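You operate a simulated robot arm through the tools that you are given. There is no shell and no other tool.

Carry out the task below with a simulated robot arm. There is one attempt and no reset: what you move stays moved.

Task
Wrap the box for the card's bay at the card's film pull.
Fine: stand it on the wrap plate, set the dial and the clip lever, crank till the film reaches its top. Set down upright: what you pick out.
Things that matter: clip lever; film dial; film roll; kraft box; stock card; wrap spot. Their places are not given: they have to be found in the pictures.

Only the result counts: the job must be done as asked and must still hold three seconds after the hand-in. Knocking over, shifting, dropping, spilling or breaking anything else fails it.

Robot
A 7-joint arm with a two-finger parallel gripper, fixed in place. Base frame: the origin is at the foot of the arm, x ahead of it, y to its left, z up; the work surface is at about z = 80. Lengths are in cm, angles in degrees, forces in N, time in s.
Its first joint turns from -149.0 to 149.0 degrees. Payload 3.43 kg.
Tool frame: the origin (TCP) lies between the finger pads and is the grasp point; the fingertips stand 3 cm ahead of it; z points along the fingers, y is the line along which they close. Largest opening 9.4 cm; finger width 2.8, thickness 1; the body of the gripper, 5 by 9.6 cm, starts 5.5 cm behind the TCP.
Orientation is that of the tool frame in the base frame, as a unit quaternion [x, y, z, w]. With the fingers straight down and closing along the base's y, the tool's x points along the base's -x, its y along +y and its z along -z.

Tools
- The arm moves only by the tool nudge_tool. Its argument "rows" is a list of rows, each a list of 7 numbers: the shift along the tool's x, y, z in cm, then the turn, a rotation vector about the tool's x, y, z in rad, then the opening, from 0 (shut) to 1 (fully open). In form: [[tx, ty, tz, wx, wy, wz, gripper], ...]. A call has 1 to 20 rows; each row is the pose to reach, as a shift and turn from the pose commanded when the call began, along the tool's axes at that moment. Rows are played at 5 a second. More than 5 cm and 8.6 degrees between two rows, or a gripper value outside its range, and nothing of the call is played. Where a pose cannot be reached the arm comes as near as it can. A force on the tool above 40 N (or 10 N above the force at the start of the call, whichever is more), or a blocked arm, ends the call early, and 0.2 s more pass. The fingers move at their own pace (about 4.5 cm/s each) and stop on an object; they squeeze with about 40 N. The grip force told is the motor's: it shows also when the fingers shut on nothing. Time passes only in rows, and 0.2 s behind the last, so rows that repeat a pose let the fingers close. It gives the time, the measured TCP pose, the force on the tool (base axes), the opening and the grip force at its end, in the units of the frame above (readings bear some noise), with the torque about the TCP (base axes, N m) and any sound that the robot's microphone picked up.
- Cameras (640 x 400 px; columns grow to the right, rows downward): "scene" is fixed at [39.95, 49.97, 153.62]; the picture's right is [-0.93, -0.36, 0.00], its down [-0.19, 0.48, -0.86] and it looks along [0.31, -0.80, -0.52] (base axes); focal length 355 px, centre (320, 200). "wrist" rides on the gripper at [7.6, 1.4, -10.2] in the tool frame; the picture's right is [-0.18, 0.98, 0.00], its down [-0.75, -0.14, -0.64] and it looks along [-0.63, -0.12, 0.77] (tool axes); focal length 243 px, centre (320, 200).
- snapshot(camera): a new picture of that camera. The clock stands still meanwhile.
- locate(camera, pixels): there is no depth. For up to 12 entries [column, row, z] of the newest picture of that camera ("zoom" is the newest enlarged one), the place [x, y] in the base frame at which the ray of that pixel passes the height z, good to about 0.2 cm. The clock stands still meanwhile.
- zoom(camera, box): a new picture of the part [left, top, right, bottom] of that camera's present view, enlarged. The clock stands still meanwhile.
- hand_in(): hands the job in; it is judged then, once.

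Open the gripper and draw the arm clear of the work before you hand the job in, unless the task says otherwise.

The tools are called after "Call:" as name(argument=value, ...) on one line, values as JSON. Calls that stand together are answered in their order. nudge_tool: Moves the arm, as the interface text tells. Its arguments: {"type":"object","properties":{"rows":{"type":"array"}},"required":["rows"]} The other tools are called the same way: snapshot (camera) takes a picture; locate (camera, pixels) gives the place at which the rays of pixels pass given heights; zoom (camera, box) takes an enlarged picture of a part of a camera's view; hand_in () hands the job in.

At the start:

```text
time: 0.0
eef_pos: [66.44, -73.06, 109.28]
orientation: [0.0, 1.0, 0.0, 0.0]
contact_force: [-0.6, 0.6, 0.1]
ft_torque: [-0.02, 0.0, 0.0]
width: 9.39
grasp_force: 0.0
```

scene: 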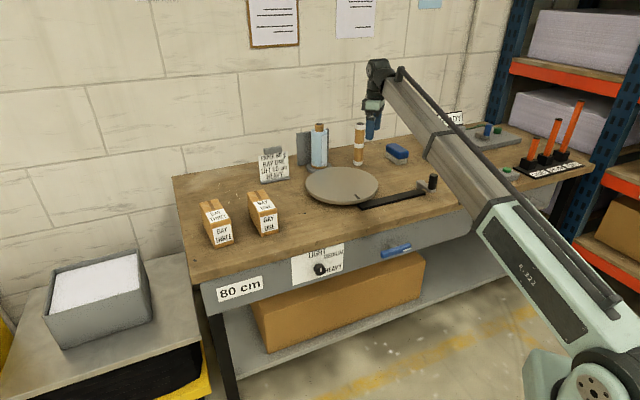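
wrist: 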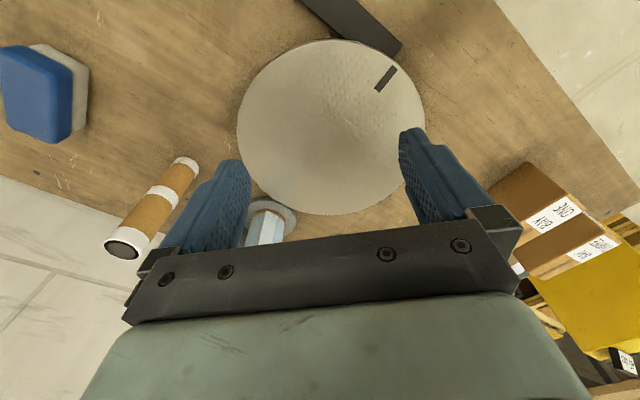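

The scene shows a stock card near (273,166), two kraft boxes at (215,222) and (263,212), a turntable at (342,185), a dial at (320,268) and a crank/lever around (430,185). I zoom in on these to read them.

Call:
zoom(camera="scene", box=[240, 130, 340, 195])

Call:
zoom(camera="scene", box=[190, 180, 290, 250])

Call:
zoom(camera="scene", box=[270, 230, 430, 300])

Call:
zoom(camera="scene", box=[290, 110, 450, 220])

Call:
zoom(camera="scene", box=[430, 90, 600, 190])

```text
6.15 times, centred on (290, 162) of scene
```

zoom: 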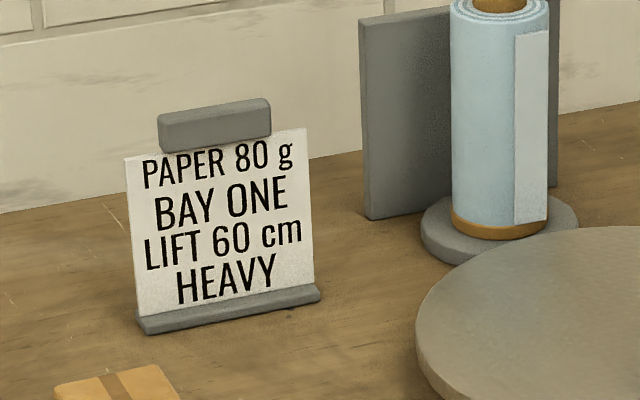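

```text
5.71 times, centred on (240, 215) of scene
```

zoom: 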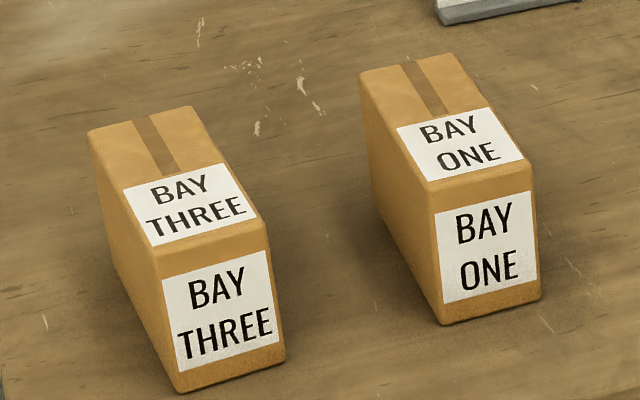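

```text
4.00 times, centred on (350, 265) of scene
```

zoom: 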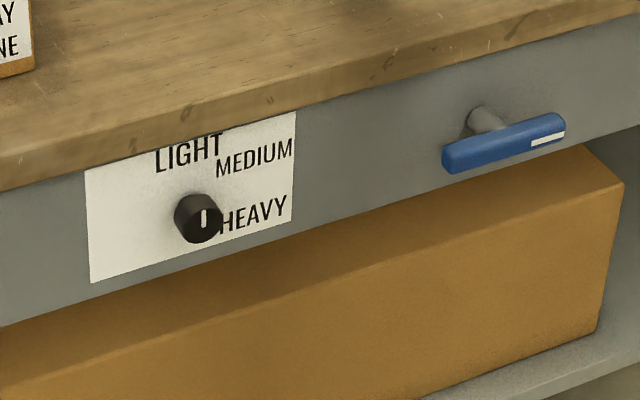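

```text
3.64 times, centred on (370, 165) of scene
```

zoom: 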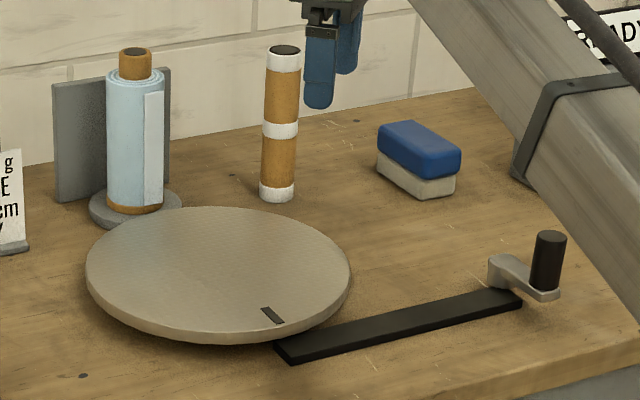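

```text
3.76 times, centred on (515, 140) of scene
```

zoom: 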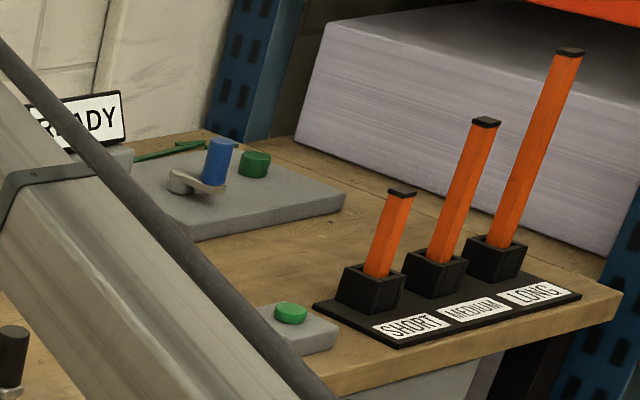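

The card reads PAPER 80 g / BAY ONE / LIFT 60 cm / HEAVY, so the box is BAY ONE and the dial goes to HEAVY. I locate the main features at plausible heights.

Call:
locate(camera="scene", pixels=[[192, 284, 80], [178, 178, 80], [594, 168, 80], [320, 268, 74], [397, 250, 74], [342, 187, 83], [433, 182, 85], [263, 233, 80], [275, 231, 80], [310, 205, 82], [378, 185, 82], [388, 212, 80]])

Call:
zoom(camera="scene", box=[290, 245, 350, 285])

Call:
zoom(camera="scene", box=[370, 230, 430, 270])

Call:
zoom(camera="wrist", box=[230, 0, 430, 130])

```text
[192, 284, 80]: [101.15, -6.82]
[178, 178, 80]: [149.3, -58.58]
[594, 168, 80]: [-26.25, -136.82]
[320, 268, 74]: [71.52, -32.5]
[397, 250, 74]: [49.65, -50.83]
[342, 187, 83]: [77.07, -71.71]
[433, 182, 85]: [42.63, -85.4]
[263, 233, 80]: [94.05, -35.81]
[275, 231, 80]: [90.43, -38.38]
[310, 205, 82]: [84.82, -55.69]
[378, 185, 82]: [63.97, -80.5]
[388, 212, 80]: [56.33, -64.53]
```

```text
10.00 times, centred on (320, 265) of scene
```

zoom: 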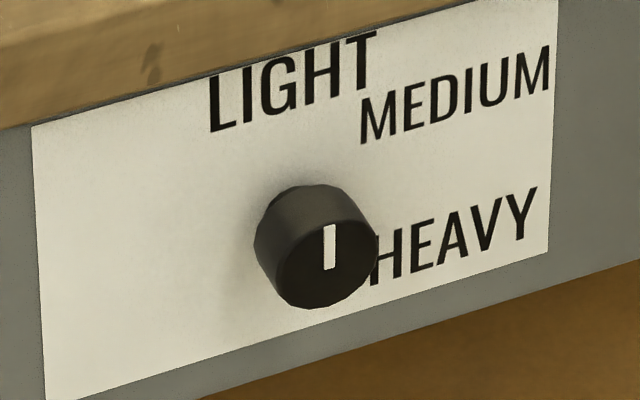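

```text
10.00 times, centred on (400, 250) of scene
```

zoom: 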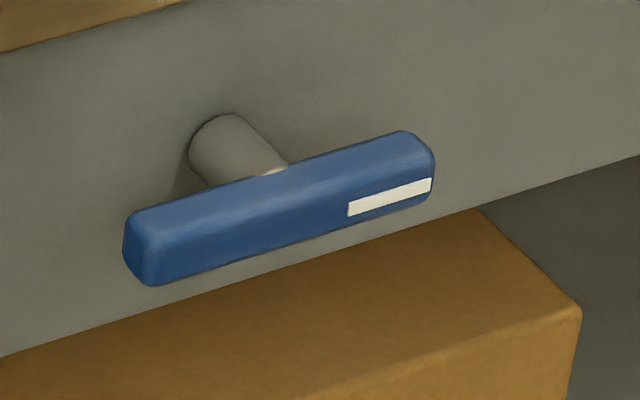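

```text
3.08 times, centred on (330, 65) of wrist
```

zoom: 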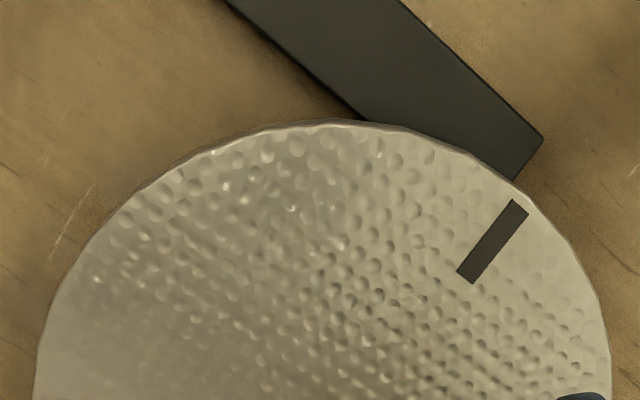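

The bench is turned about 45° relative to the base, with its front panel facing the robot. I read the wall papers and measure the boxes and panel more closely.

Call:
zoom(camera="scene", box=[240, 0, 310, 50])

Call:
zoom(camera="scene", box=[325, 0, 395, 45])

Call:
zoom(camera="scene", box=[240, 180, 290, 245])

Call:
snapshot(camera="wrist")

```text
8.00 times, centred on (275, 25) of scene
```

zoom: 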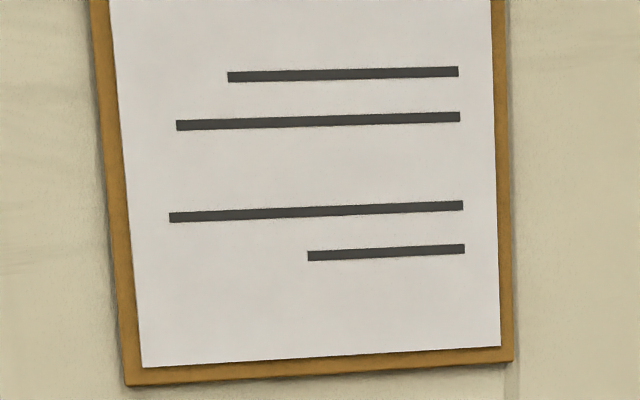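

```text
8.89 times, centred on (360, 22) of scene
```

zoom: 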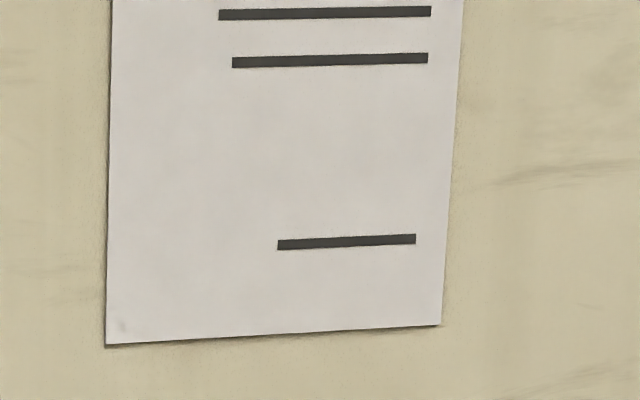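

```text
6.15 times, centred on (265, 212) of scene
```

zoom: 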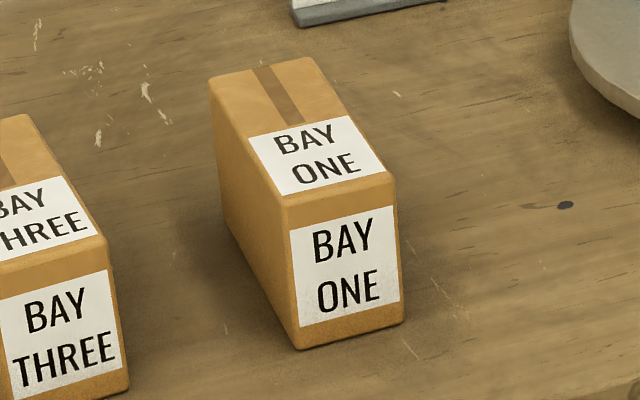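

```text
taken
```

wrist: 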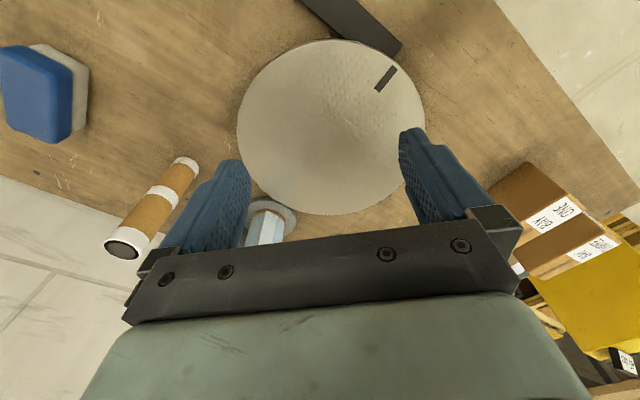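

I locate the BAY ONE box corners: bottom ones (300,349) and (404,318) at z=80, and top ones at candidate heights.

Call:
zoom(camera="scene", box=[240, 180, 290, 245])

Call:
locate(camera="zoom", pixels=[[300, 349, 80], [404, 318, 80], [285, 205, 88], [396, 178, 88], [285, 205, 90], [396, 178, 90], [210, 78, 88], [310, 58, 88], [210, 78, 90], [310, 58, 90], [223, 225, 80], [285, 205, 92]])

Call:
locate(camera="scene", pixels=[[214, 248, 80], [235, 243, 80], [306, 190, 82], [378, 182, 82], [434, 188, 83], [275, 181, 80], [318, 165, 80], [358, 165, 80], [398, 164, 80], [320, 268, 74], [397, 250, 74], [357, 207, 80]])

Call:
locate(camera="wrist", pixels=[[530, 163, 90], [579, 208, 90], [525, 220, 90], [489, 190, 90], [330, 125, 82], [237, 125, 82], [425, 125, 82], [395, 48, 82], [400, 45, 81], [330, 38, 82], [270, 225, 80], [186, 160, 92]])

Call:
zoom(camera="wrist", box=[480, 140, 640, 290])

```text
6.15 times, centred on (265, 212) of scene
```

zoom: 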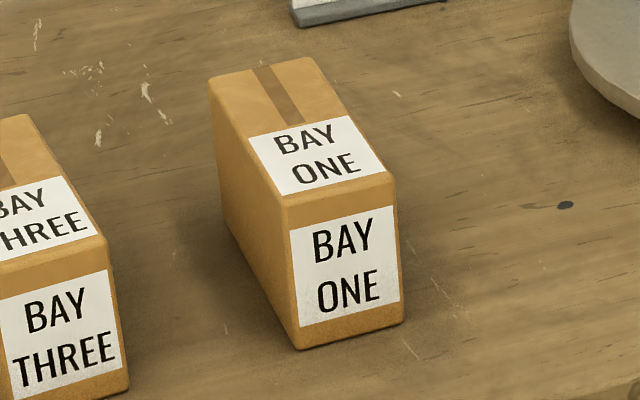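

```text
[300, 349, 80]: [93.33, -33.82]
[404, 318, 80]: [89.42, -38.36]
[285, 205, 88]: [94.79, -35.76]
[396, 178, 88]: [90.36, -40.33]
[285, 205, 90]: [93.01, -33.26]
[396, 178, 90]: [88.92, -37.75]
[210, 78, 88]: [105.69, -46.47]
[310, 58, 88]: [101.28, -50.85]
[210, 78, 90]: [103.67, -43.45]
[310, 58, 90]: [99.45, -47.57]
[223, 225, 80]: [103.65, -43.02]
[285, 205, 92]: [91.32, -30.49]
```

```text
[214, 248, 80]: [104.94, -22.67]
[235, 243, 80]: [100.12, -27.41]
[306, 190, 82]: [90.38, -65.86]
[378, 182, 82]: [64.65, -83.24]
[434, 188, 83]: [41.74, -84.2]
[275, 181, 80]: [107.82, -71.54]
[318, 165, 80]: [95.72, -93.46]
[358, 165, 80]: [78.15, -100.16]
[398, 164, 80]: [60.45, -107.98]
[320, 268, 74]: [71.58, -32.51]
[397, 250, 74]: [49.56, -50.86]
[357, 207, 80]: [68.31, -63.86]
```

```text
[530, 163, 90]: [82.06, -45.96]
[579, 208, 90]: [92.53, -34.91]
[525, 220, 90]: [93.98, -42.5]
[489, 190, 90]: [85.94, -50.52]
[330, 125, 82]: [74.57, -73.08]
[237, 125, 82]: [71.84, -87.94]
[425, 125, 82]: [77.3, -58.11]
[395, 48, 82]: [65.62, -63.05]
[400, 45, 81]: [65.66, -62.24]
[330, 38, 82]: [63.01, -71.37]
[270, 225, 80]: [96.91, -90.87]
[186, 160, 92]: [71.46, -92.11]
```

```text
2.67 times, centred on (560, 215) of wrist
```

zoom: 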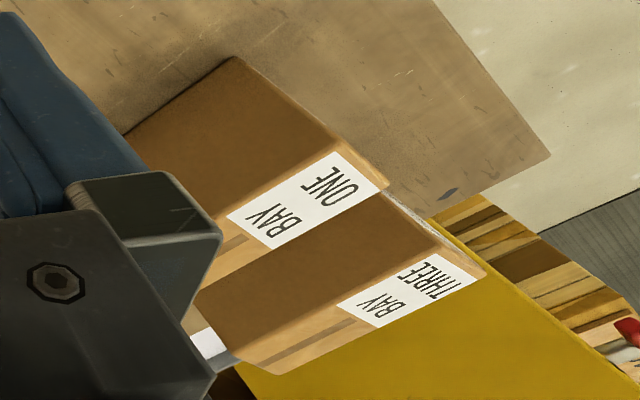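

BAY ONE box: about 6 x 14.6 x 9.6 cm, centred near (96.6,-41), long axis pointing away from the robot; plate centre near (76,-73). I'll turn the tool by about 47° to face the bench and draw back to view the front panel.

Call:
nudge_tool(rows=[[1.85, 3.6, 0.33, 0, 0, 0.068, 0.5], [3.7, 7.2, 0.67, 0, 0, 0.137, 0.5], [5.55, 10.8, 1, 0, 0, 0.205, 0.5], [7.4, 14.4, 1.33, 0, 0, 0.273, 0.5], [9.25, 18, 1.67, 0, 0, 0.342, 0.5], [11.1, 21.6, 2, 0, 0, 0.41, 0.5], [12.95, 25.2, 2.33, 0, 0, 0.478, 0.5], [14.8, 28.8, 2.67, 0, 0, 0.547, 0.5], [16.65, 32.4, 3, 0, 0, 0.615, 0.5], [18.5, 36, 3.33, 0, 0, 0.683, 0.5], [20.35, 39.6, 3.67, 0, 0, 0.752, 0.5], [22.2, 43.2, 4, 0, 0, 0.82, 0.5]])

Call:
snapshot(camera="wrist")

Call:
snapshot(camera="scene")

```text
time: 2.3
eef_pos: [47.67, -36.36, 105.82]
orientation: [0.339, 0.941, -0.003, 0.005]
contact_force: [2.4, -0.1, -2.5]
ft_torque: [-0.16, 0.1, -0.13]
width: 4.7
grasp_force: 0.0
stopped in row 11: the force on the tool passed its limit at 56 N (the readings are from after the stop); the commanded pose is now the measured one
```

```text
taken
```

wrist: 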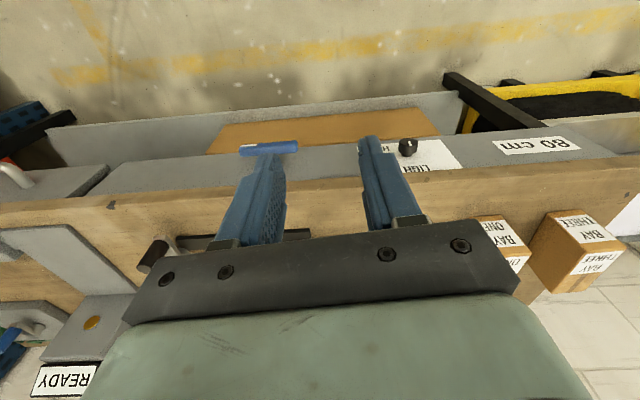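

```text
taken
```

scene: 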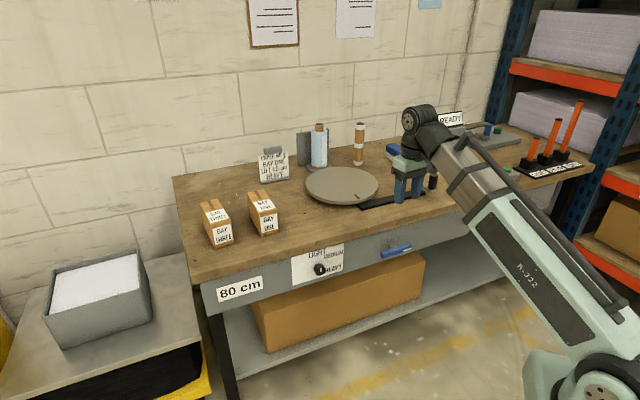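

The move ended early near its inner reach, but nothing was touched in the pictures. The wrist camera (which views upside down) sees the dial at (408,147) and the lever at (268,148); I zoom in on both.

Call:
zoom(camera="wrist", box=[370, 120, 480, 185])

Call:
zoom(camera="wrist", box=[210, 125, 320, 190])

Call:
zoom(camera="scene", box=[370, 120, 450, 220])

Call:
locate(camera="wrist", pixels=[[408, 147, 74], [408, 147, 72], [268, 148, 74], [268, 148, 72], [100, 165, 80], [560, 150, 80]])

Call:
locate(camera="scene", pixels=[[322, 269, 70], [322, 269, 72], [322, 269, 74], [397, 250, 70], [397, 250, 72], [397, 250, 74]])

```text
5.82 times, centred on (425, 152) of wrist
```

zoom: 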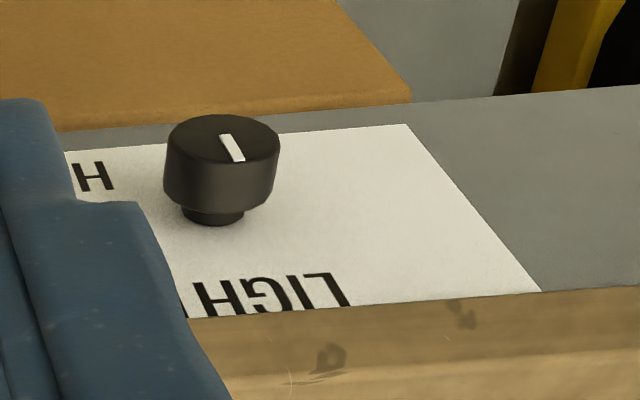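

```text
5.82 times, centred on (265, 158) of wrist
```

zoom: 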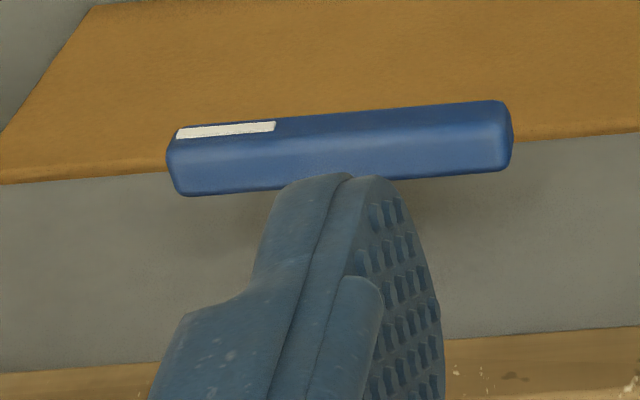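

```text
4.00 times, centred on (410, 170) of scene
```

zoom: 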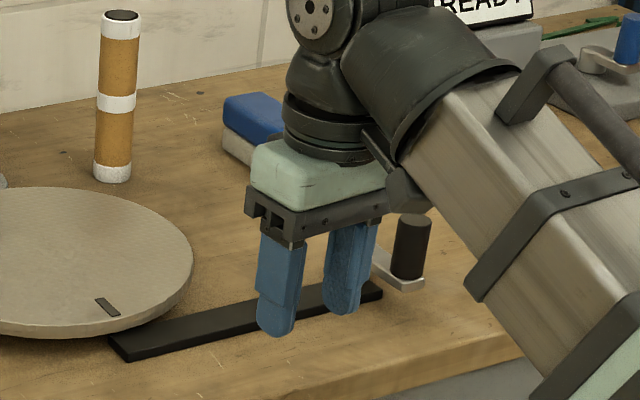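

```text
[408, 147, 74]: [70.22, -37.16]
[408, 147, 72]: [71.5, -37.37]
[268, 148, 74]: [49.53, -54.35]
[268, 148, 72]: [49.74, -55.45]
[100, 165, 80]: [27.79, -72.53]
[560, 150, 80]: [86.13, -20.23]
```

```text
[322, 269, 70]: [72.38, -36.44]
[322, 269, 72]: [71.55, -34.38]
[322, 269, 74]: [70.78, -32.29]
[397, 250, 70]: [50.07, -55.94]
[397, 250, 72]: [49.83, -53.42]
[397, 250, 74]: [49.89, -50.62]
```

I triangulate panel features using both cameras: the label's top-left corner (wrist (463.3,167.6), scene (291.2,258)) and bottom-left corner (wrist (439.9,138.9), scene (292.5,285.8)), plus the lever ends.

Call:
locate(camera="wrist", pixels=[[463.3, 167.6, 78], [463.3, 167.6, 74], [439.9, 138.9, 70], [439.9, 138.9, 66], [408.5, 144, 72], [408.5, 144, 68], [239, 152, 71], [239, 152, 68], [298, 148, 71], [298, 148, 68], [402.7, 172.3, 77], [120, 192, 77]])

Call:
locate(camera="scene", pixels=[[291.2, 258, 78], [291.2, 258, 74], [292.5, 285.8, 70], [292.5, 285.8, 66], [322, 270, 72], [322, 270, 68], [411.5, 248, 71], [411.5, 248, 68], [382.5, 256, 71], [382.5, 256, 68], [270, 262.5, 77], [430, 218, 77]])

```text
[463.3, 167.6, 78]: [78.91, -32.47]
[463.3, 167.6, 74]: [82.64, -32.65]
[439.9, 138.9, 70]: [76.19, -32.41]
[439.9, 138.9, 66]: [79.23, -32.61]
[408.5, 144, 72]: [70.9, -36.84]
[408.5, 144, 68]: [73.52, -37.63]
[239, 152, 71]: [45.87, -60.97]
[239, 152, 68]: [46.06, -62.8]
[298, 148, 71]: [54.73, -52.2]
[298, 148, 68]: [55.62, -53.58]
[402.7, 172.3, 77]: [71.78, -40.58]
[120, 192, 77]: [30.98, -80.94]
```

```text
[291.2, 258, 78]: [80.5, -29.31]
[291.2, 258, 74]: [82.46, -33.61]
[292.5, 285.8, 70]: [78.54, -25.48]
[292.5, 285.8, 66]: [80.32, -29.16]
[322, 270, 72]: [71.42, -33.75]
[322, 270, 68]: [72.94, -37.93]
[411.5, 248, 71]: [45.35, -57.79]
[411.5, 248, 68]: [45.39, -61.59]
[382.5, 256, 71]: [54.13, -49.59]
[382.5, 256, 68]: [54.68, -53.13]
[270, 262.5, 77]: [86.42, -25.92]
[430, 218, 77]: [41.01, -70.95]
```

Triangulation gives the dial face near (73.2,-37.8,68), the lever centre near (50.5,-58.6,67) and the panel plane about 81.3 cm out along the (0.707,-0.707) direction. I move sideways in front of the dial, still high, and finish the turn to 45°.

Call:
nudge_tool(rows=[[-2, 3.2, 1.15, 0, 0, 0.019, 0.5], [-4, 6.4, 2.3, 0, 0, 0.038, 0.5], [-6, 9.6, 3.45, 0, 0, 0.056, 0.5], [-8, 12.9, 4.6, 0, 0, 0.075, 0.5], [-10.1, 16.1, 5.8, 0, 0, 0.094, 0.5]])

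```text
time: 3.5
eef_pos: [65.65, -30.43, 100.05]
orientation: [0.384, 0.923, -0.002, 0.005]
contact_force: [0.0, 0.8, 0.2]
ft_torque: [-0.03, -0.01, -0.02]
width: 4.7
grasp_force: 0.2
```

Now I tilt the tool to horizontal, facing the panel, staying in front of the bench edge.

Call:
nudge_tool(rows=[[-0.2, 0, 0.5, 0, -0.131, 0, 0.7], [-0.4, 0, 1, 0, -0.262, 0, 0.7], [-0.6, 0, 1.5, 0, -0.393, 0, 0.7], [-0.8, 0, 2, 0, -0.524, 0, 0.7], [-1, 0, 2.5, 0, -0.654, 0, 0.7], [-1.2, 0, 3, 0, -0.785, 0, 0.7], [-1.3, 0, 3.5, 0, -0.916, 0, 0.7], [-1.5, 0, 4, 0, -1.047, 0, 0.7], [-1.6, 0, 4.5, 0, -1.178, 0, 0.7], [-1.8, 0, 5, 0, -1.309, 0, 0.7], [-1.9, 0, 5.5, 0, -1.44, 0, 0.7], [-2, 0, 6, 0, -1.571, 0, 0.7]])

Call:
snapshot(camera="wrist")

Call:
snapshot(camera="scene")

```text
time: 6.1
eef_pos: [67.16, -31.89, 94.03]
orientation: [0.269, 0.65, -0.271, 0.657]
contact_force: [-0.7, 0.1, 0.2]
ft_torque: [0.01, -0.01, -0.02]
width: 6.57
grasp_force: 0.1
```

```text
taken
```

wrist: 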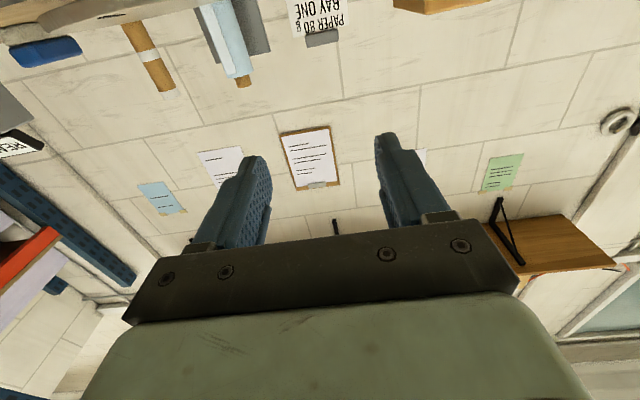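

```text
taken
```

scene: 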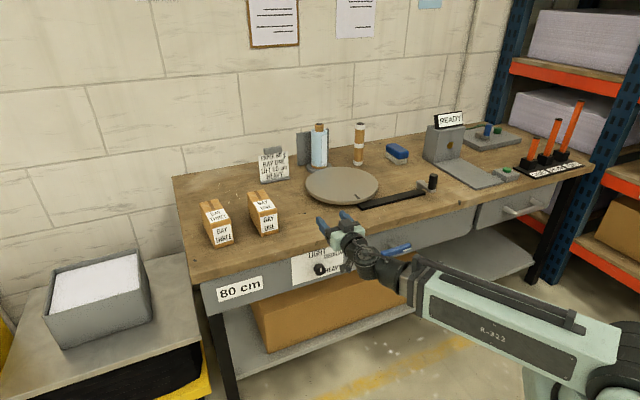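

The tool is horizontal at d=70, u=-25. I lower it to the dial's height, about z=68.

Call:
nudge_tool(rows=[[4.3, 0, -0.3, 0, 0, 0, 0.7], [8.7, 0, -0.6, 0, 0, 0, 0.7], [13, 0, -1, 0, 0, 0, 0.7], [17.3, 0, -1, 0, 0, 0, 0.7], [21.7, 0, -1, 0, 0, 0, 0.7], [26, 0, -1, 0, 0, 0, 0.7]])

Call:
snapshot(camera="wrist")

Call:
zoom(camera="scene", box=[270, 200, 430, 300])

```text
time: 7.5
eef_pos: [66.59, -31.57, 68.01]
orientation: [0.269, 0.65, -0.272, 0.657]
contact_force: [0.0, -0.5, 0.0]
ft_torque: [0.01, 0.02, 0.0]
width: 6.57
grasp_force: 0.0
```

```text
taken
```

wrist: 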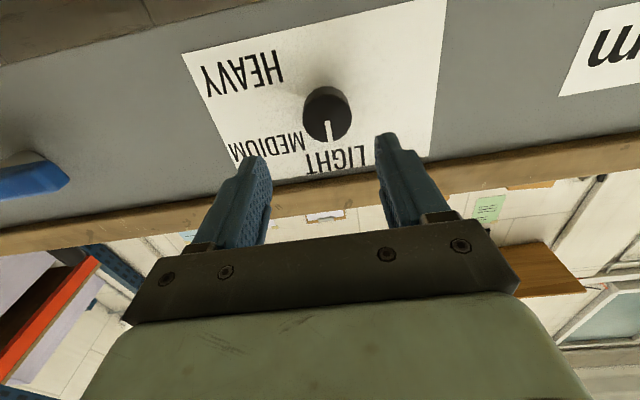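

```text
4.00 times, centred on (350, 250) of scene
```

zoom: 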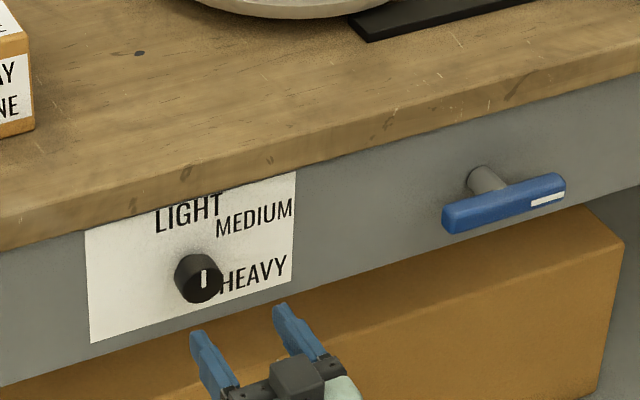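

I zoom in on the dial in the wrist view (around (327,115)) to fix its centre and the label angles.

Call:
zoom(camera="wrist", box=[180, 0, 450, 180])

Call:
locate(camera="wrist", pixels=[[328, 120, 67], [328, 120, 68], [328, 120, 69], [328, 120, 70], [330, 138, 70]])

```text
2.22 times, centred on (315, 90) of wrist
```

zoom: 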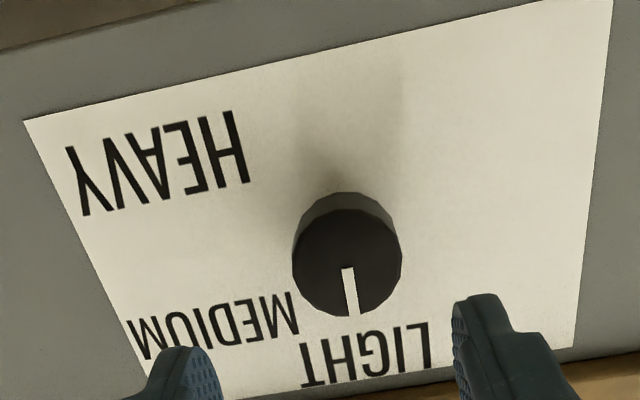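

```text
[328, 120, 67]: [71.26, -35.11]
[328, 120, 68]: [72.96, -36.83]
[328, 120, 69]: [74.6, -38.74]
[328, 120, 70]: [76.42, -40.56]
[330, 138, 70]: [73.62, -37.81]
```

I get the label positions on the panel plane by locating HEAVY (240.7,73.3), MEDIUM (267.7,146.3) and LIGHT (335.3,158.5) at several heights.

Call:
locate(camera="wrist", pixels=[[240.7, 73.3, 64], [240.7, 73.3, 66], [240.7, 73.3, 68], [267.7, 146.3, 70], [267.7, 146.3, 72], [267.7, 146.3, 74], [335.3, 158.5, 71], [335.3, 158.5, 73], [335.3, 158.5, 75], [187, 54, 63], [187, 54, 65]])

```text
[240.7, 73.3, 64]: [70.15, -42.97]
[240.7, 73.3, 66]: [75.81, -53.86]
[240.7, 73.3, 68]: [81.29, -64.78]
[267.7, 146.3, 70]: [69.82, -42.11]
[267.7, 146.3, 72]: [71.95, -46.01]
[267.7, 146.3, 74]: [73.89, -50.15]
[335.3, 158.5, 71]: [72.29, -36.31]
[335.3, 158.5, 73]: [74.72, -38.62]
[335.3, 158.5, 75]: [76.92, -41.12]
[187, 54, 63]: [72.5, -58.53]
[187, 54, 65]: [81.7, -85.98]
```

Label angles about the dial axis come out near 0° (LIGHT), 60° (MEDIUM) and 120° clockwise (HEAVY); the pointer is at LIGHT. I'll pre-turn the gripper by -60° in front of the knob first.

Call:
nudge_tool(rows=[[0, 0.1, 0, 0, 0, -0.13, 0.9], [-0.1, 0.2, 0, 0, 0, -0.26, 0.9], [-0.1, 0.3, 0, 0, 0, -0.39, 0.9], [-0.2, 0.4, 0, 0, 0, -0.52, 0.9], [-0.2, 0.44, 0, 0, 0, -0.65, 0.9], [-0.2, 0.44, 0, 0, 0, -0.78, 0.9], [-0.2, 0.44, 0, 0, 0, -0.91, 0.9], [-0.2, 0.44, 0, 0, 0, -1.05, 0.9]])

Call:
snapshot(camera="wrist")

Call:
snapshot(camera="scene")

```text
time: 9.3
eef_pos: [66.91, -31.22, 68.34]
orientation: [-0.093, 0.698, -0.565, 0.431]
contact_force: [-0.1, -0.1, 0.5]
ft_torque: [-0.02, 0.03, -0.01]
width: 8.46
grasp_force: 0.0
```

```text
taken
```

wrist: 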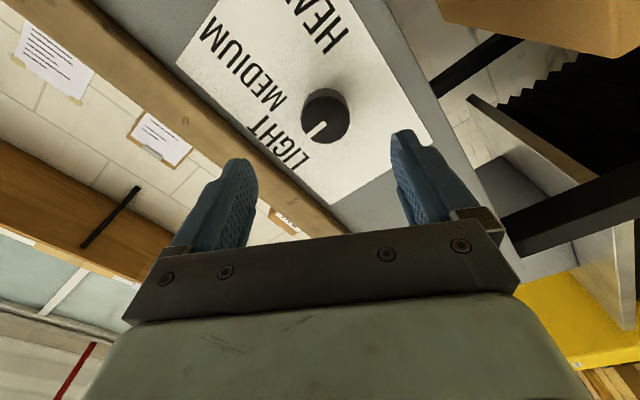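

```text
taken
```

scene: 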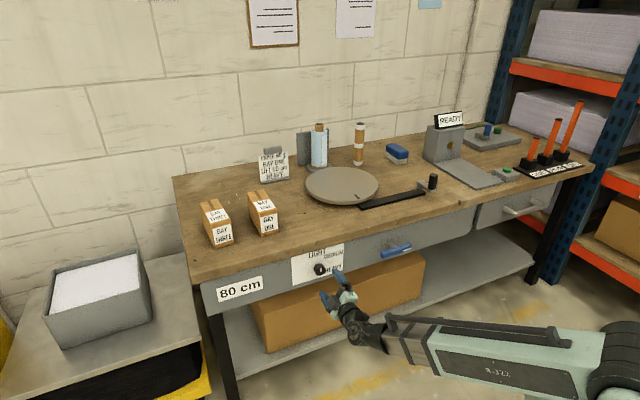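

The knob sits close to the tool axis. I zoom in to refine the offset before going forward.

Call:
zoom(camera="wrist", box=[280, 75, 370, 155])

```text
5.00 times, centred on (325, 115) of wrist
```

zoom: 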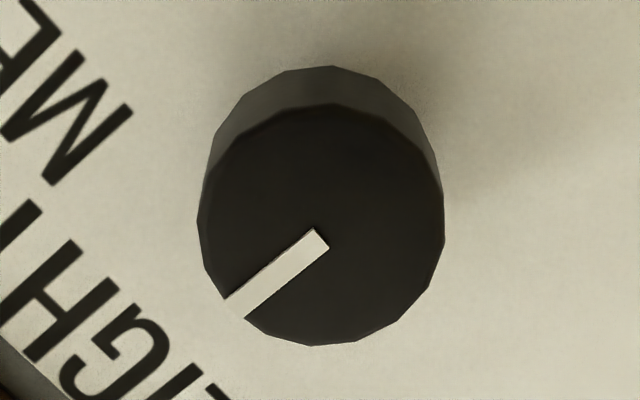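

The face is centred at (325.3,120), about 0.4 cm to tool +y. I shift over and go forward so the finger pads straddle the knob.

Call:
nudge_tool(rows=[[0.1, 0.4, 1.5, 0, 0, 0, 0.9], [0.1, 0.4, 3.5, 0, 0, 0, 0.9], [0.1, 0.4, 5, 0, 0, 0, 0.9], [0.1, 0.4, 6.5, 0, 0, 0, 0.9], [0.1, 0.4, 7.5, 0, 0, 0, 0.9], [0.1, 0.4, 7.9, 0, 0, 0, 0.9]])

Call:
snapshot(camera="wrist")

Call:
zoom(camera="scene", box=[280, 230, 380, 300])

```text
time: 10.7
eef_pos: [72.54, -36.72, 68.09]
orientation: [-0.093, 0.697, -0.565, 0.431]
contact_force: [0.1, 0.4, 0.7]
ft_torque: [0.03, -0.04, 0.0]
width: 8.46
grasp_force: 0.0
```

```text
taken
```

wrist: 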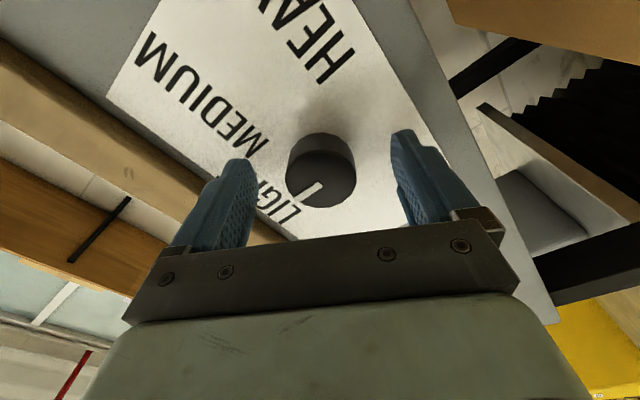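

```text
5.71 times, centred on (330, 265) of scene
```

zoom: 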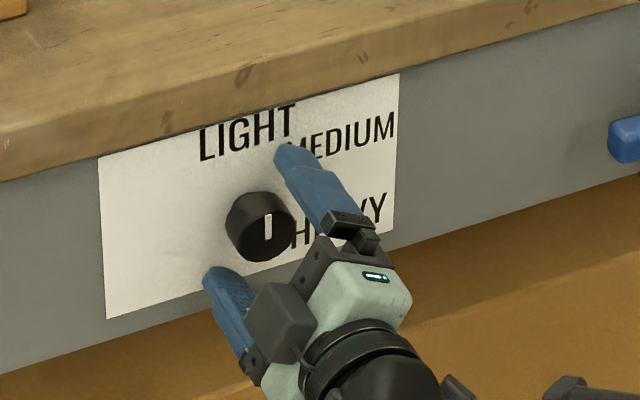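

The knob face lies about 1 cm ahead of the TCP and centred, so the pads overlap it by about 2 cm. I close the gripper on it.

Call:
nudge_tool(rows=[[0, 0, 0, 0, 0, 0, 0.6], [0, 0, 0, 0, 0, 0, 0.4], [0, 0, 0, 0, 0, 0, 0.3], [0, 0, 0, 0, 0, 0, 0.3], [0, 0, 0, 0, 0, 0, 0.3]])

Call:
snapshot(camera="wrist")

```text
time: 11.9
eef_pos: [72.65, -36.62, 67.95]
orientation: [-0.093, 0.698, -0.564, 0.431]
contact_force: [1.1, 0.6, -1.8]
ft_torque: [0.44, 0.44, 0.37]
width: 3.97
grasp_force: 45.3
```

```text
taken
```

wrist: 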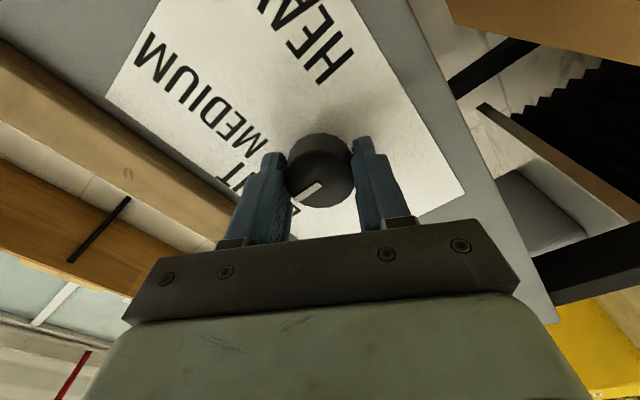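

Gripped at 3.97 cm. I turn clockwise (+z) in steps, watching the force.

Call:
nudge_tool(rows=[[0, 0, 0, 0, 0, 0.1, 0.3], [0, 0, 0, 0, 0, 0.2, 0.3], [0, 0, 0, 0, 0, 0.3, 0.3], [0, 0, 0, 0, 0, 0.4, 0.3], [0, 0, 0, 0, 0, 0.5, 0.3], [0, 0, 0, 0, 0, 0.6, 0.3], [0, 0, 0, 0, 0, 0.7, 0.3], [0, 0, 0, 0, 0, 0.8, 0.3], [0, 0, 0, 0, 0, 0.9, 0.3], [0, 0, 0, 0, 0, 1.0, 0.3]])

Call:
snapshot(camera="wrist")

Call:
zoom(camera="scene", box=[280, 230, 380, 300])

```text
time: 14.1
eef_pos: [72.66, -36.58, 67.94]
orientation: [0.253, 0.657, -0.287, 0.649]
contact_force: [-7.0, 9.3, -19.1]
ft_torque: [0.51, 0.5, -0.11]
width: 3.99
grasp_force: 44.7
```

```text
taken
```

wrist: 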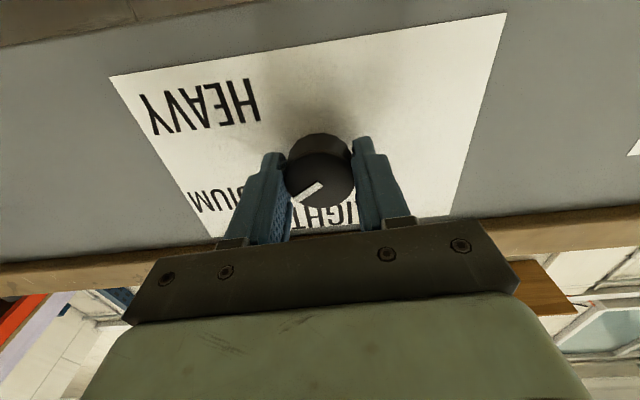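

```text
5.71 times, centred on (330, 265) of scene
```

zoom: 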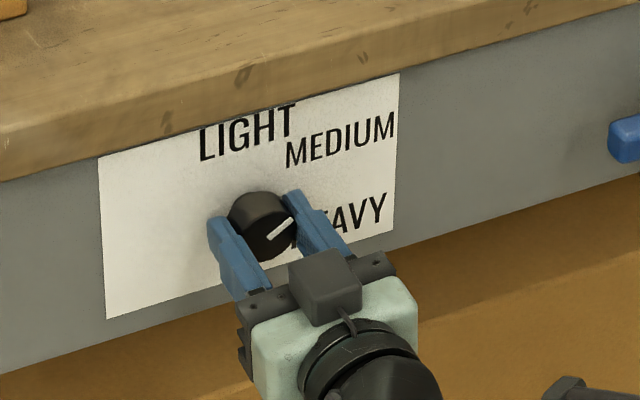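

The pointer is at about 60° (MEDIUM). I continue the turn by another ~60°, easing slightly down to relieve the side force.

Call:
nudge_tool(rows=[[0.1, 0, -0.05, 0, 0, 0.1, 0.3], [0.15, 0, -0.1, 0, 0, 0.2, 0.3], [0.15, 0, -0.1, 0, 0, 0.3, 0.3], [0.15, 0, -0.1, 0, 0, 0.4, 0.3], [0.15, 0, -0.1, 0, 0, 0.5, 0.3], [0.15, 0, -0.1, 0, 0, 0.6, 0.3], [0.15, 0, -0.1, 0, 0, 0.7, 0.3], [0.15, 0, -0.1, 0, 0, 0.8, 0.3], [0.15, 0, -0.1, 0, 0, 0.9, 0.3], [0.15, 0, -0.1, 0, 0, 1.03, 0.3]])

Call:
snapshot(camera="wrist")

Call:
zoom(camera="scene", box=[280, 230, 380, 300])

```text
time: 15.5
eef_pos: [72.77, -36.47, 67.92]
orientation: [0.434, 0.561, -0.104, 0.697]
contact_force: [-0.7, -11.6, -5.3]
ft_torque: [0.15, 0.17, 1.05]
width: 4.02
grasp_force: 45.1
out of reach, approached as far as the arm can: row 6
stopped in row 6: the force on the tool passed its limit at 60 N (the readings are from after the stop); the commanded pose is now the measured one
```

```text
taken
```

wrist: 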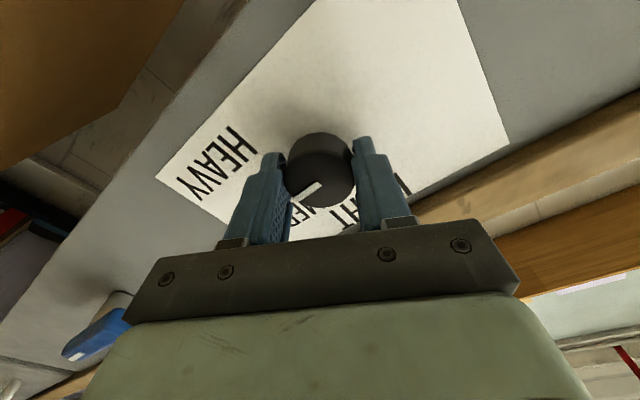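

```text
5.71 times, centred on (330, 265) of scene
```

zoom: 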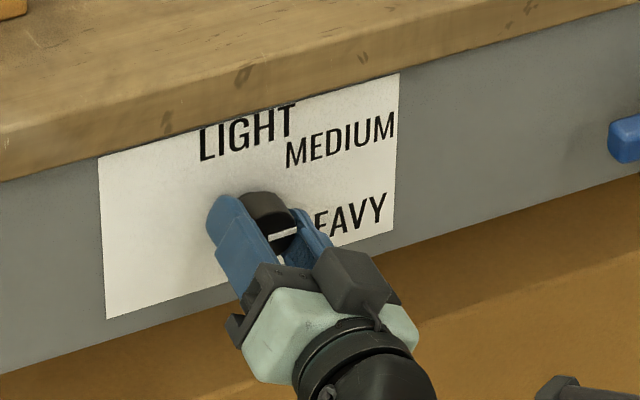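

A joint limit stopped it with the pointer at about 90°. I release, turn the open gripper back by about 70° around the knob, and will regrip.

Call:
nudge_tool(rows=[[0, 0, 0, 0, 0, 0, 0.8], [0, 0, 0, 0, 0, 0, 0.8], [0, 0, 0, 0, 0, 0, 0.8], [0, 0, 0, 0, 0, -0.13, 0.8], [0, 0, 0, 0, 0, -0.26, 0.8], [0, 0, 0, 0, 0, -0.39, 0.8], [0, 0, 0, 0, 0, -0.52, 0.8], [0, 0, 0, 0, 0, -0.65, 0.8], [0, 0, 0, 0, 0, -0.78, 0.8], [0, 0, 0, 0, 0, -0.91, 0.8], [0, 0, 0, 0, 0, -1.04, 0.8], [0, 0, 0, 0, 0, -1.17, 0.8]])

Call:
snapshot(camera="wrist")

Call:
zoom(camera="scene", box=[280, 230, 380, 300])

```text
time: 18.1
eef_pos: [72.77, -36.43, 67.97]
orientation: [0.053, 0.707, -0.473, 0.523]
contact_force: [0.7, 0.6, 0.8]
ft_torque: [0.0, 0.01, 0.03]
width: 7.52
grasp_force: 0.1
```

```text
taken
```

wrist: 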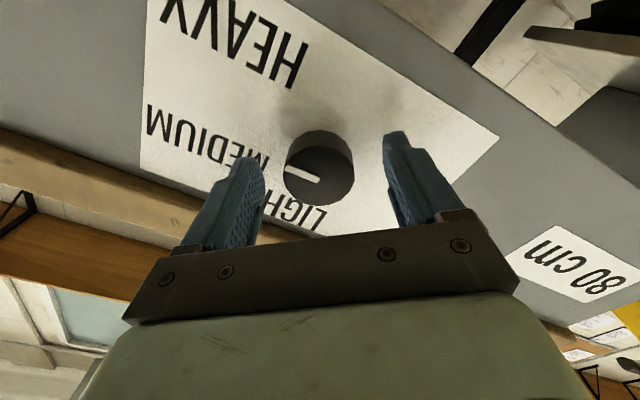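

```text
5.71 times, centred on (330, 265) of scene
```

zoom: 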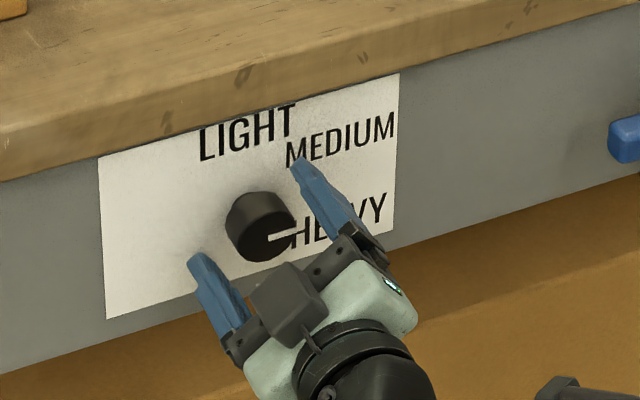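

The pointer is now at about 90°. I regrip.

Call:
nudge_tool(rows=[[0, 0, 0, 0, 0, 0, 0.5], [0, 0, 0, 0, 0, 0, 0.3], [0, 0, 0, 0, 0, 0, 0.3], [0, 0, 0, 0, 0, 0, 0.3], [0, 0, 0, 0, 0, 0.08, 0.3], [0, 0, 0, 0, 0, 0.17, 0.3], [0, 0, 0, 0, 0, 0.26, 0.3], [0, 0, 0, 0, 0, 0.35, 0.3]])

Call:
zoom(camera="wrist", box=[200, 30, 440, 220])

Call:
zoom(camera="scene", box=[280, 230, 380, 300])

```text
time: 19.9
eef_pos: [72.6, -36.5, 68.07]
orientation: [0.177, 0.686, -0.373, 0.599]
contact_force: [-2.9, -12.5, 4.8]
ft_torque: [0.65, 0.68, 0.75]
width: 3.99
grasp_force: 44.7
```

```text
2.11 times, centred on (320, 125) of wrist
```

zoom: 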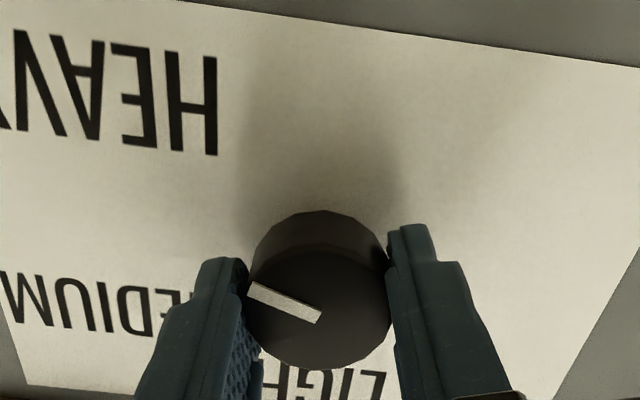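

```text
5.71 times, centred on (330, 265) of scene
```

zoom: 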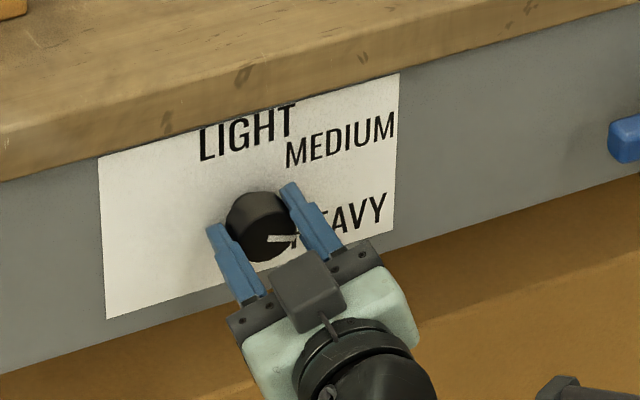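

The pointer is at about 105°. I turn 0.26 rad more.

Call:
nudge_tool(rows=[[0, 0, 0, 0, 0, 0.09, 0.3], [0, 0, 0, 0, 0, 0.18, 0.3], [0, 0, 0, 0, 0, 0.26, 0.3], [0, 0, 0, 0, 0, 0.26, 0.3]])

Call:
zoom(camera="wrist", box=[200, 30, 440, 220])

Call:
zoom(camera="scene", box=[280, 230, 380, 300])

```text
time: 20.9
eef_pos: [72.63, -36.42, 68.17]
orientation: [0.265, 0.657, -0.293, 0.642]
contact_force: [-8.2, -16.8, 9.4]
ft_torque: [-0.73, 0.37, 0.72]
width: 3.99
grasp_force: 45.2
```

```text
2.11 times, centred on (320, 125) of wrist
```

zoom: 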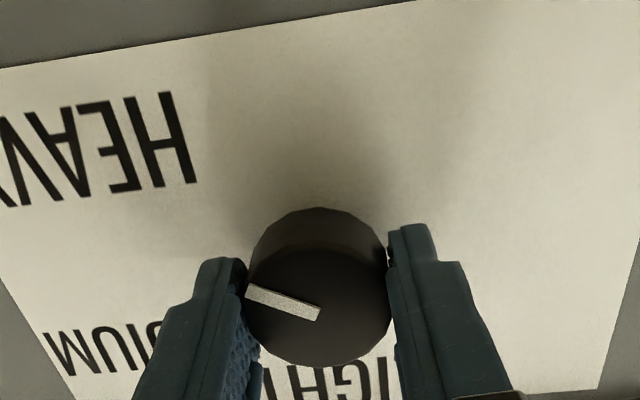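

```text
5.71 times, centred on (330, 265) of scene
```

zoom: 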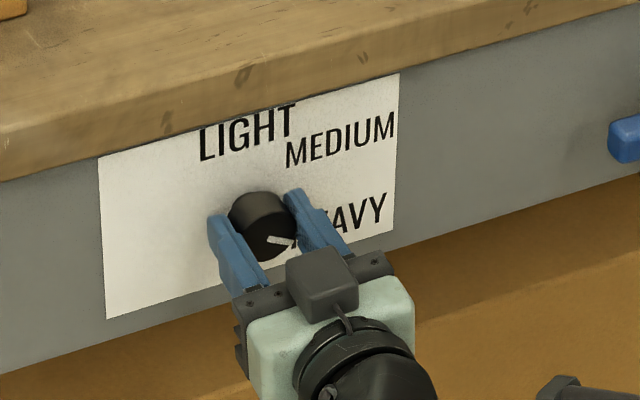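

The pointer now looks near 118°. I release and back off to check against the HEAVY label.

Call:
nudge_tool(rows=[[0, 0, 0, 0, 0, 0, 0.9], [0, 0, 0, 0, 0, 0, 0.9], [0, 0, 0, 0, 0, 0, 0.9], [0, 0, -2, 0, 0, 0, 0.9], [0, 0, -4, 0, 0, 0, 0.9], [0, 0, -6.5, 0, 0, 0, 0.9]])

Call:
zoom(camera="wrist", box=[170, 0, 470, 190])

Call:
zoom(camera="scene", box=[280, 230, 380, 300])

```text
time: 22.3
eef_pos: [68.26, -31.7, 68.14]
orientation: [0.263, 0.658, -0.291, 0.642]
contact_force: [0.5, 0.3, 0.2]
ft_torque: [-0.04, -0.03, 0.01]
width: 8.46
grasp_force: 0.0
```

```text
2.11 times, centred on (320, 95) of wrist
```

zoom: 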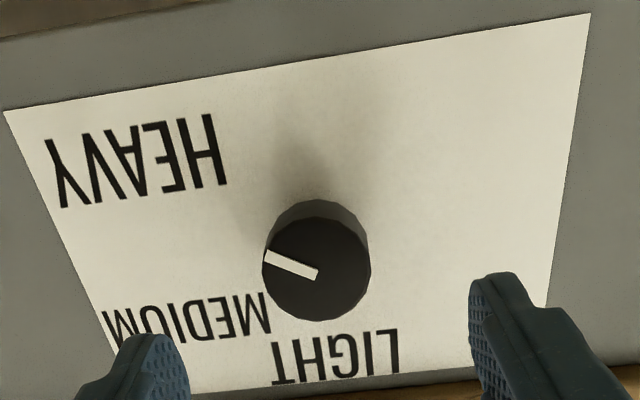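

```text
5.71 times, centred on (330, 265) of scene
```

zoom: 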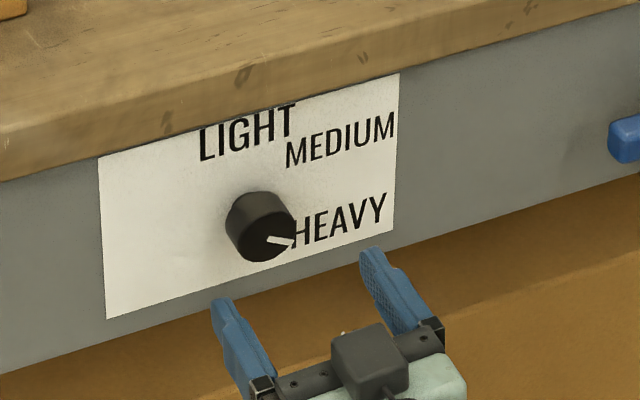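

I compute the pointer and label angles from this wrist view: pointer (318.6,130.1)→(294.9,122), HEAVY (233.7,76), MEDIUM (257,151.9), LIGHT (327,168.5), face centre about (319.5,125).

Call:
locate(camera="wrist", pixels=[[318.6, 130.1, 67], [318.6, 130.1, 69], [294.9, 122, 66], [294.9, 122, 68], [233.7, 76, 63], [233.7, 76, 65], [257, 151.9, 70], [257, 151.9, 72], [327, 168.5, 72], [327, 168.5, 74], [319.5, 126, 67], [319.5, 126, 69]])

Call:
zoom(camera="wrist", box=[280, 85, 360, 155])

```text
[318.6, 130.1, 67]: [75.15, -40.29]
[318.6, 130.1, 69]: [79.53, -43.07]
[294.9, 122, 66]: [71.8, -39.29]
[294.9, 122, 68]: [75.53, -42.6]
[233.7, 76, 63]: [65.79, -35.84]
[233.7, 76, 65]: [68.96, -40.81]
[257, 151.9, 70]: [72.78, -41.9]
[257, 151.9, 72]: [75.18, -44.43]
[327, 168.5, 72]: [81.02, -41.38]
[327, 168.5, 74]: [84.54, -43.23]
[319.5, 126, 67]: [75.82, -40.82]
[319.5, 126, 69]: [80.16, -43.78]
```

```text
5.71 times, centred on (320, 120) of wrist
```

zoom: 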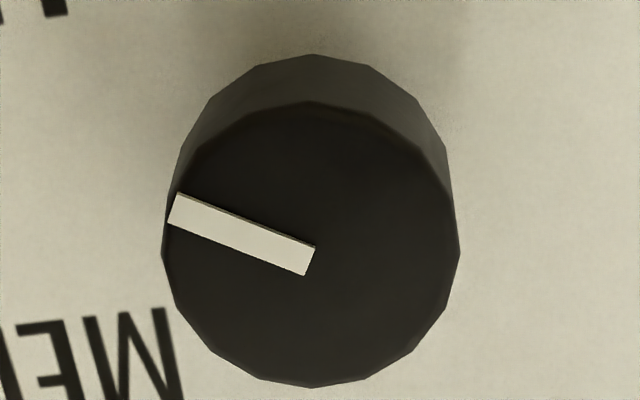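

Locate used an older wrist picture, so I take a fresh snapshot and repeat.

Call:
snapshot(camera="wrist")

Call:
locate(camera="wrist", pixels=[[318.2, 128.6, 68], [318.2, 128.6, 70], [294.1, 121.4, 66], [294.1, 121.4, 68], [233.7, 76, 63], [233.7, 76, 65], [257, 151.9, 70], [257, 151.9, 72], [327, 168.5, 72], [327, 168.5, 74], [319.5, 128, 68], [319.5, 128, 70]])

```text
taken
```

wrist: 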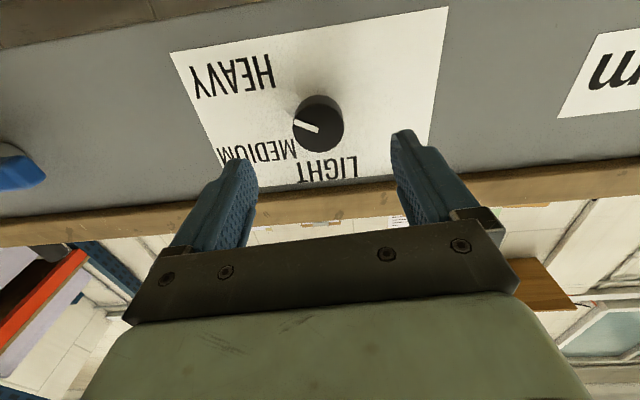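

```text
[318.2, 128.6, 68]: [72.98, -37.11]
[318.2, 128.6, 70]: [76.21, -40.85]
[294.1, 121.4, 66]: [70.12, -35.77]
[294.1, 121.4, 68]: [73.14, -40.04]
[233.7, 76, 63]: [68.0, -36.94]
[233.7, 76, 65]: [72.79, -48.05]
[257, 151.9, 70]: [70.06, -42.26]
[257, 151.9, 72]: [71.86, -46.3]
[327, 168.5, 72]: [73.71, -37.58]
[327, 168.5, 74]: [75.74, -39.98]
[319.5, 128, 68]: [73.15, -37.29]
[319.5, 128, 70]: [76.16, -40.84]
```

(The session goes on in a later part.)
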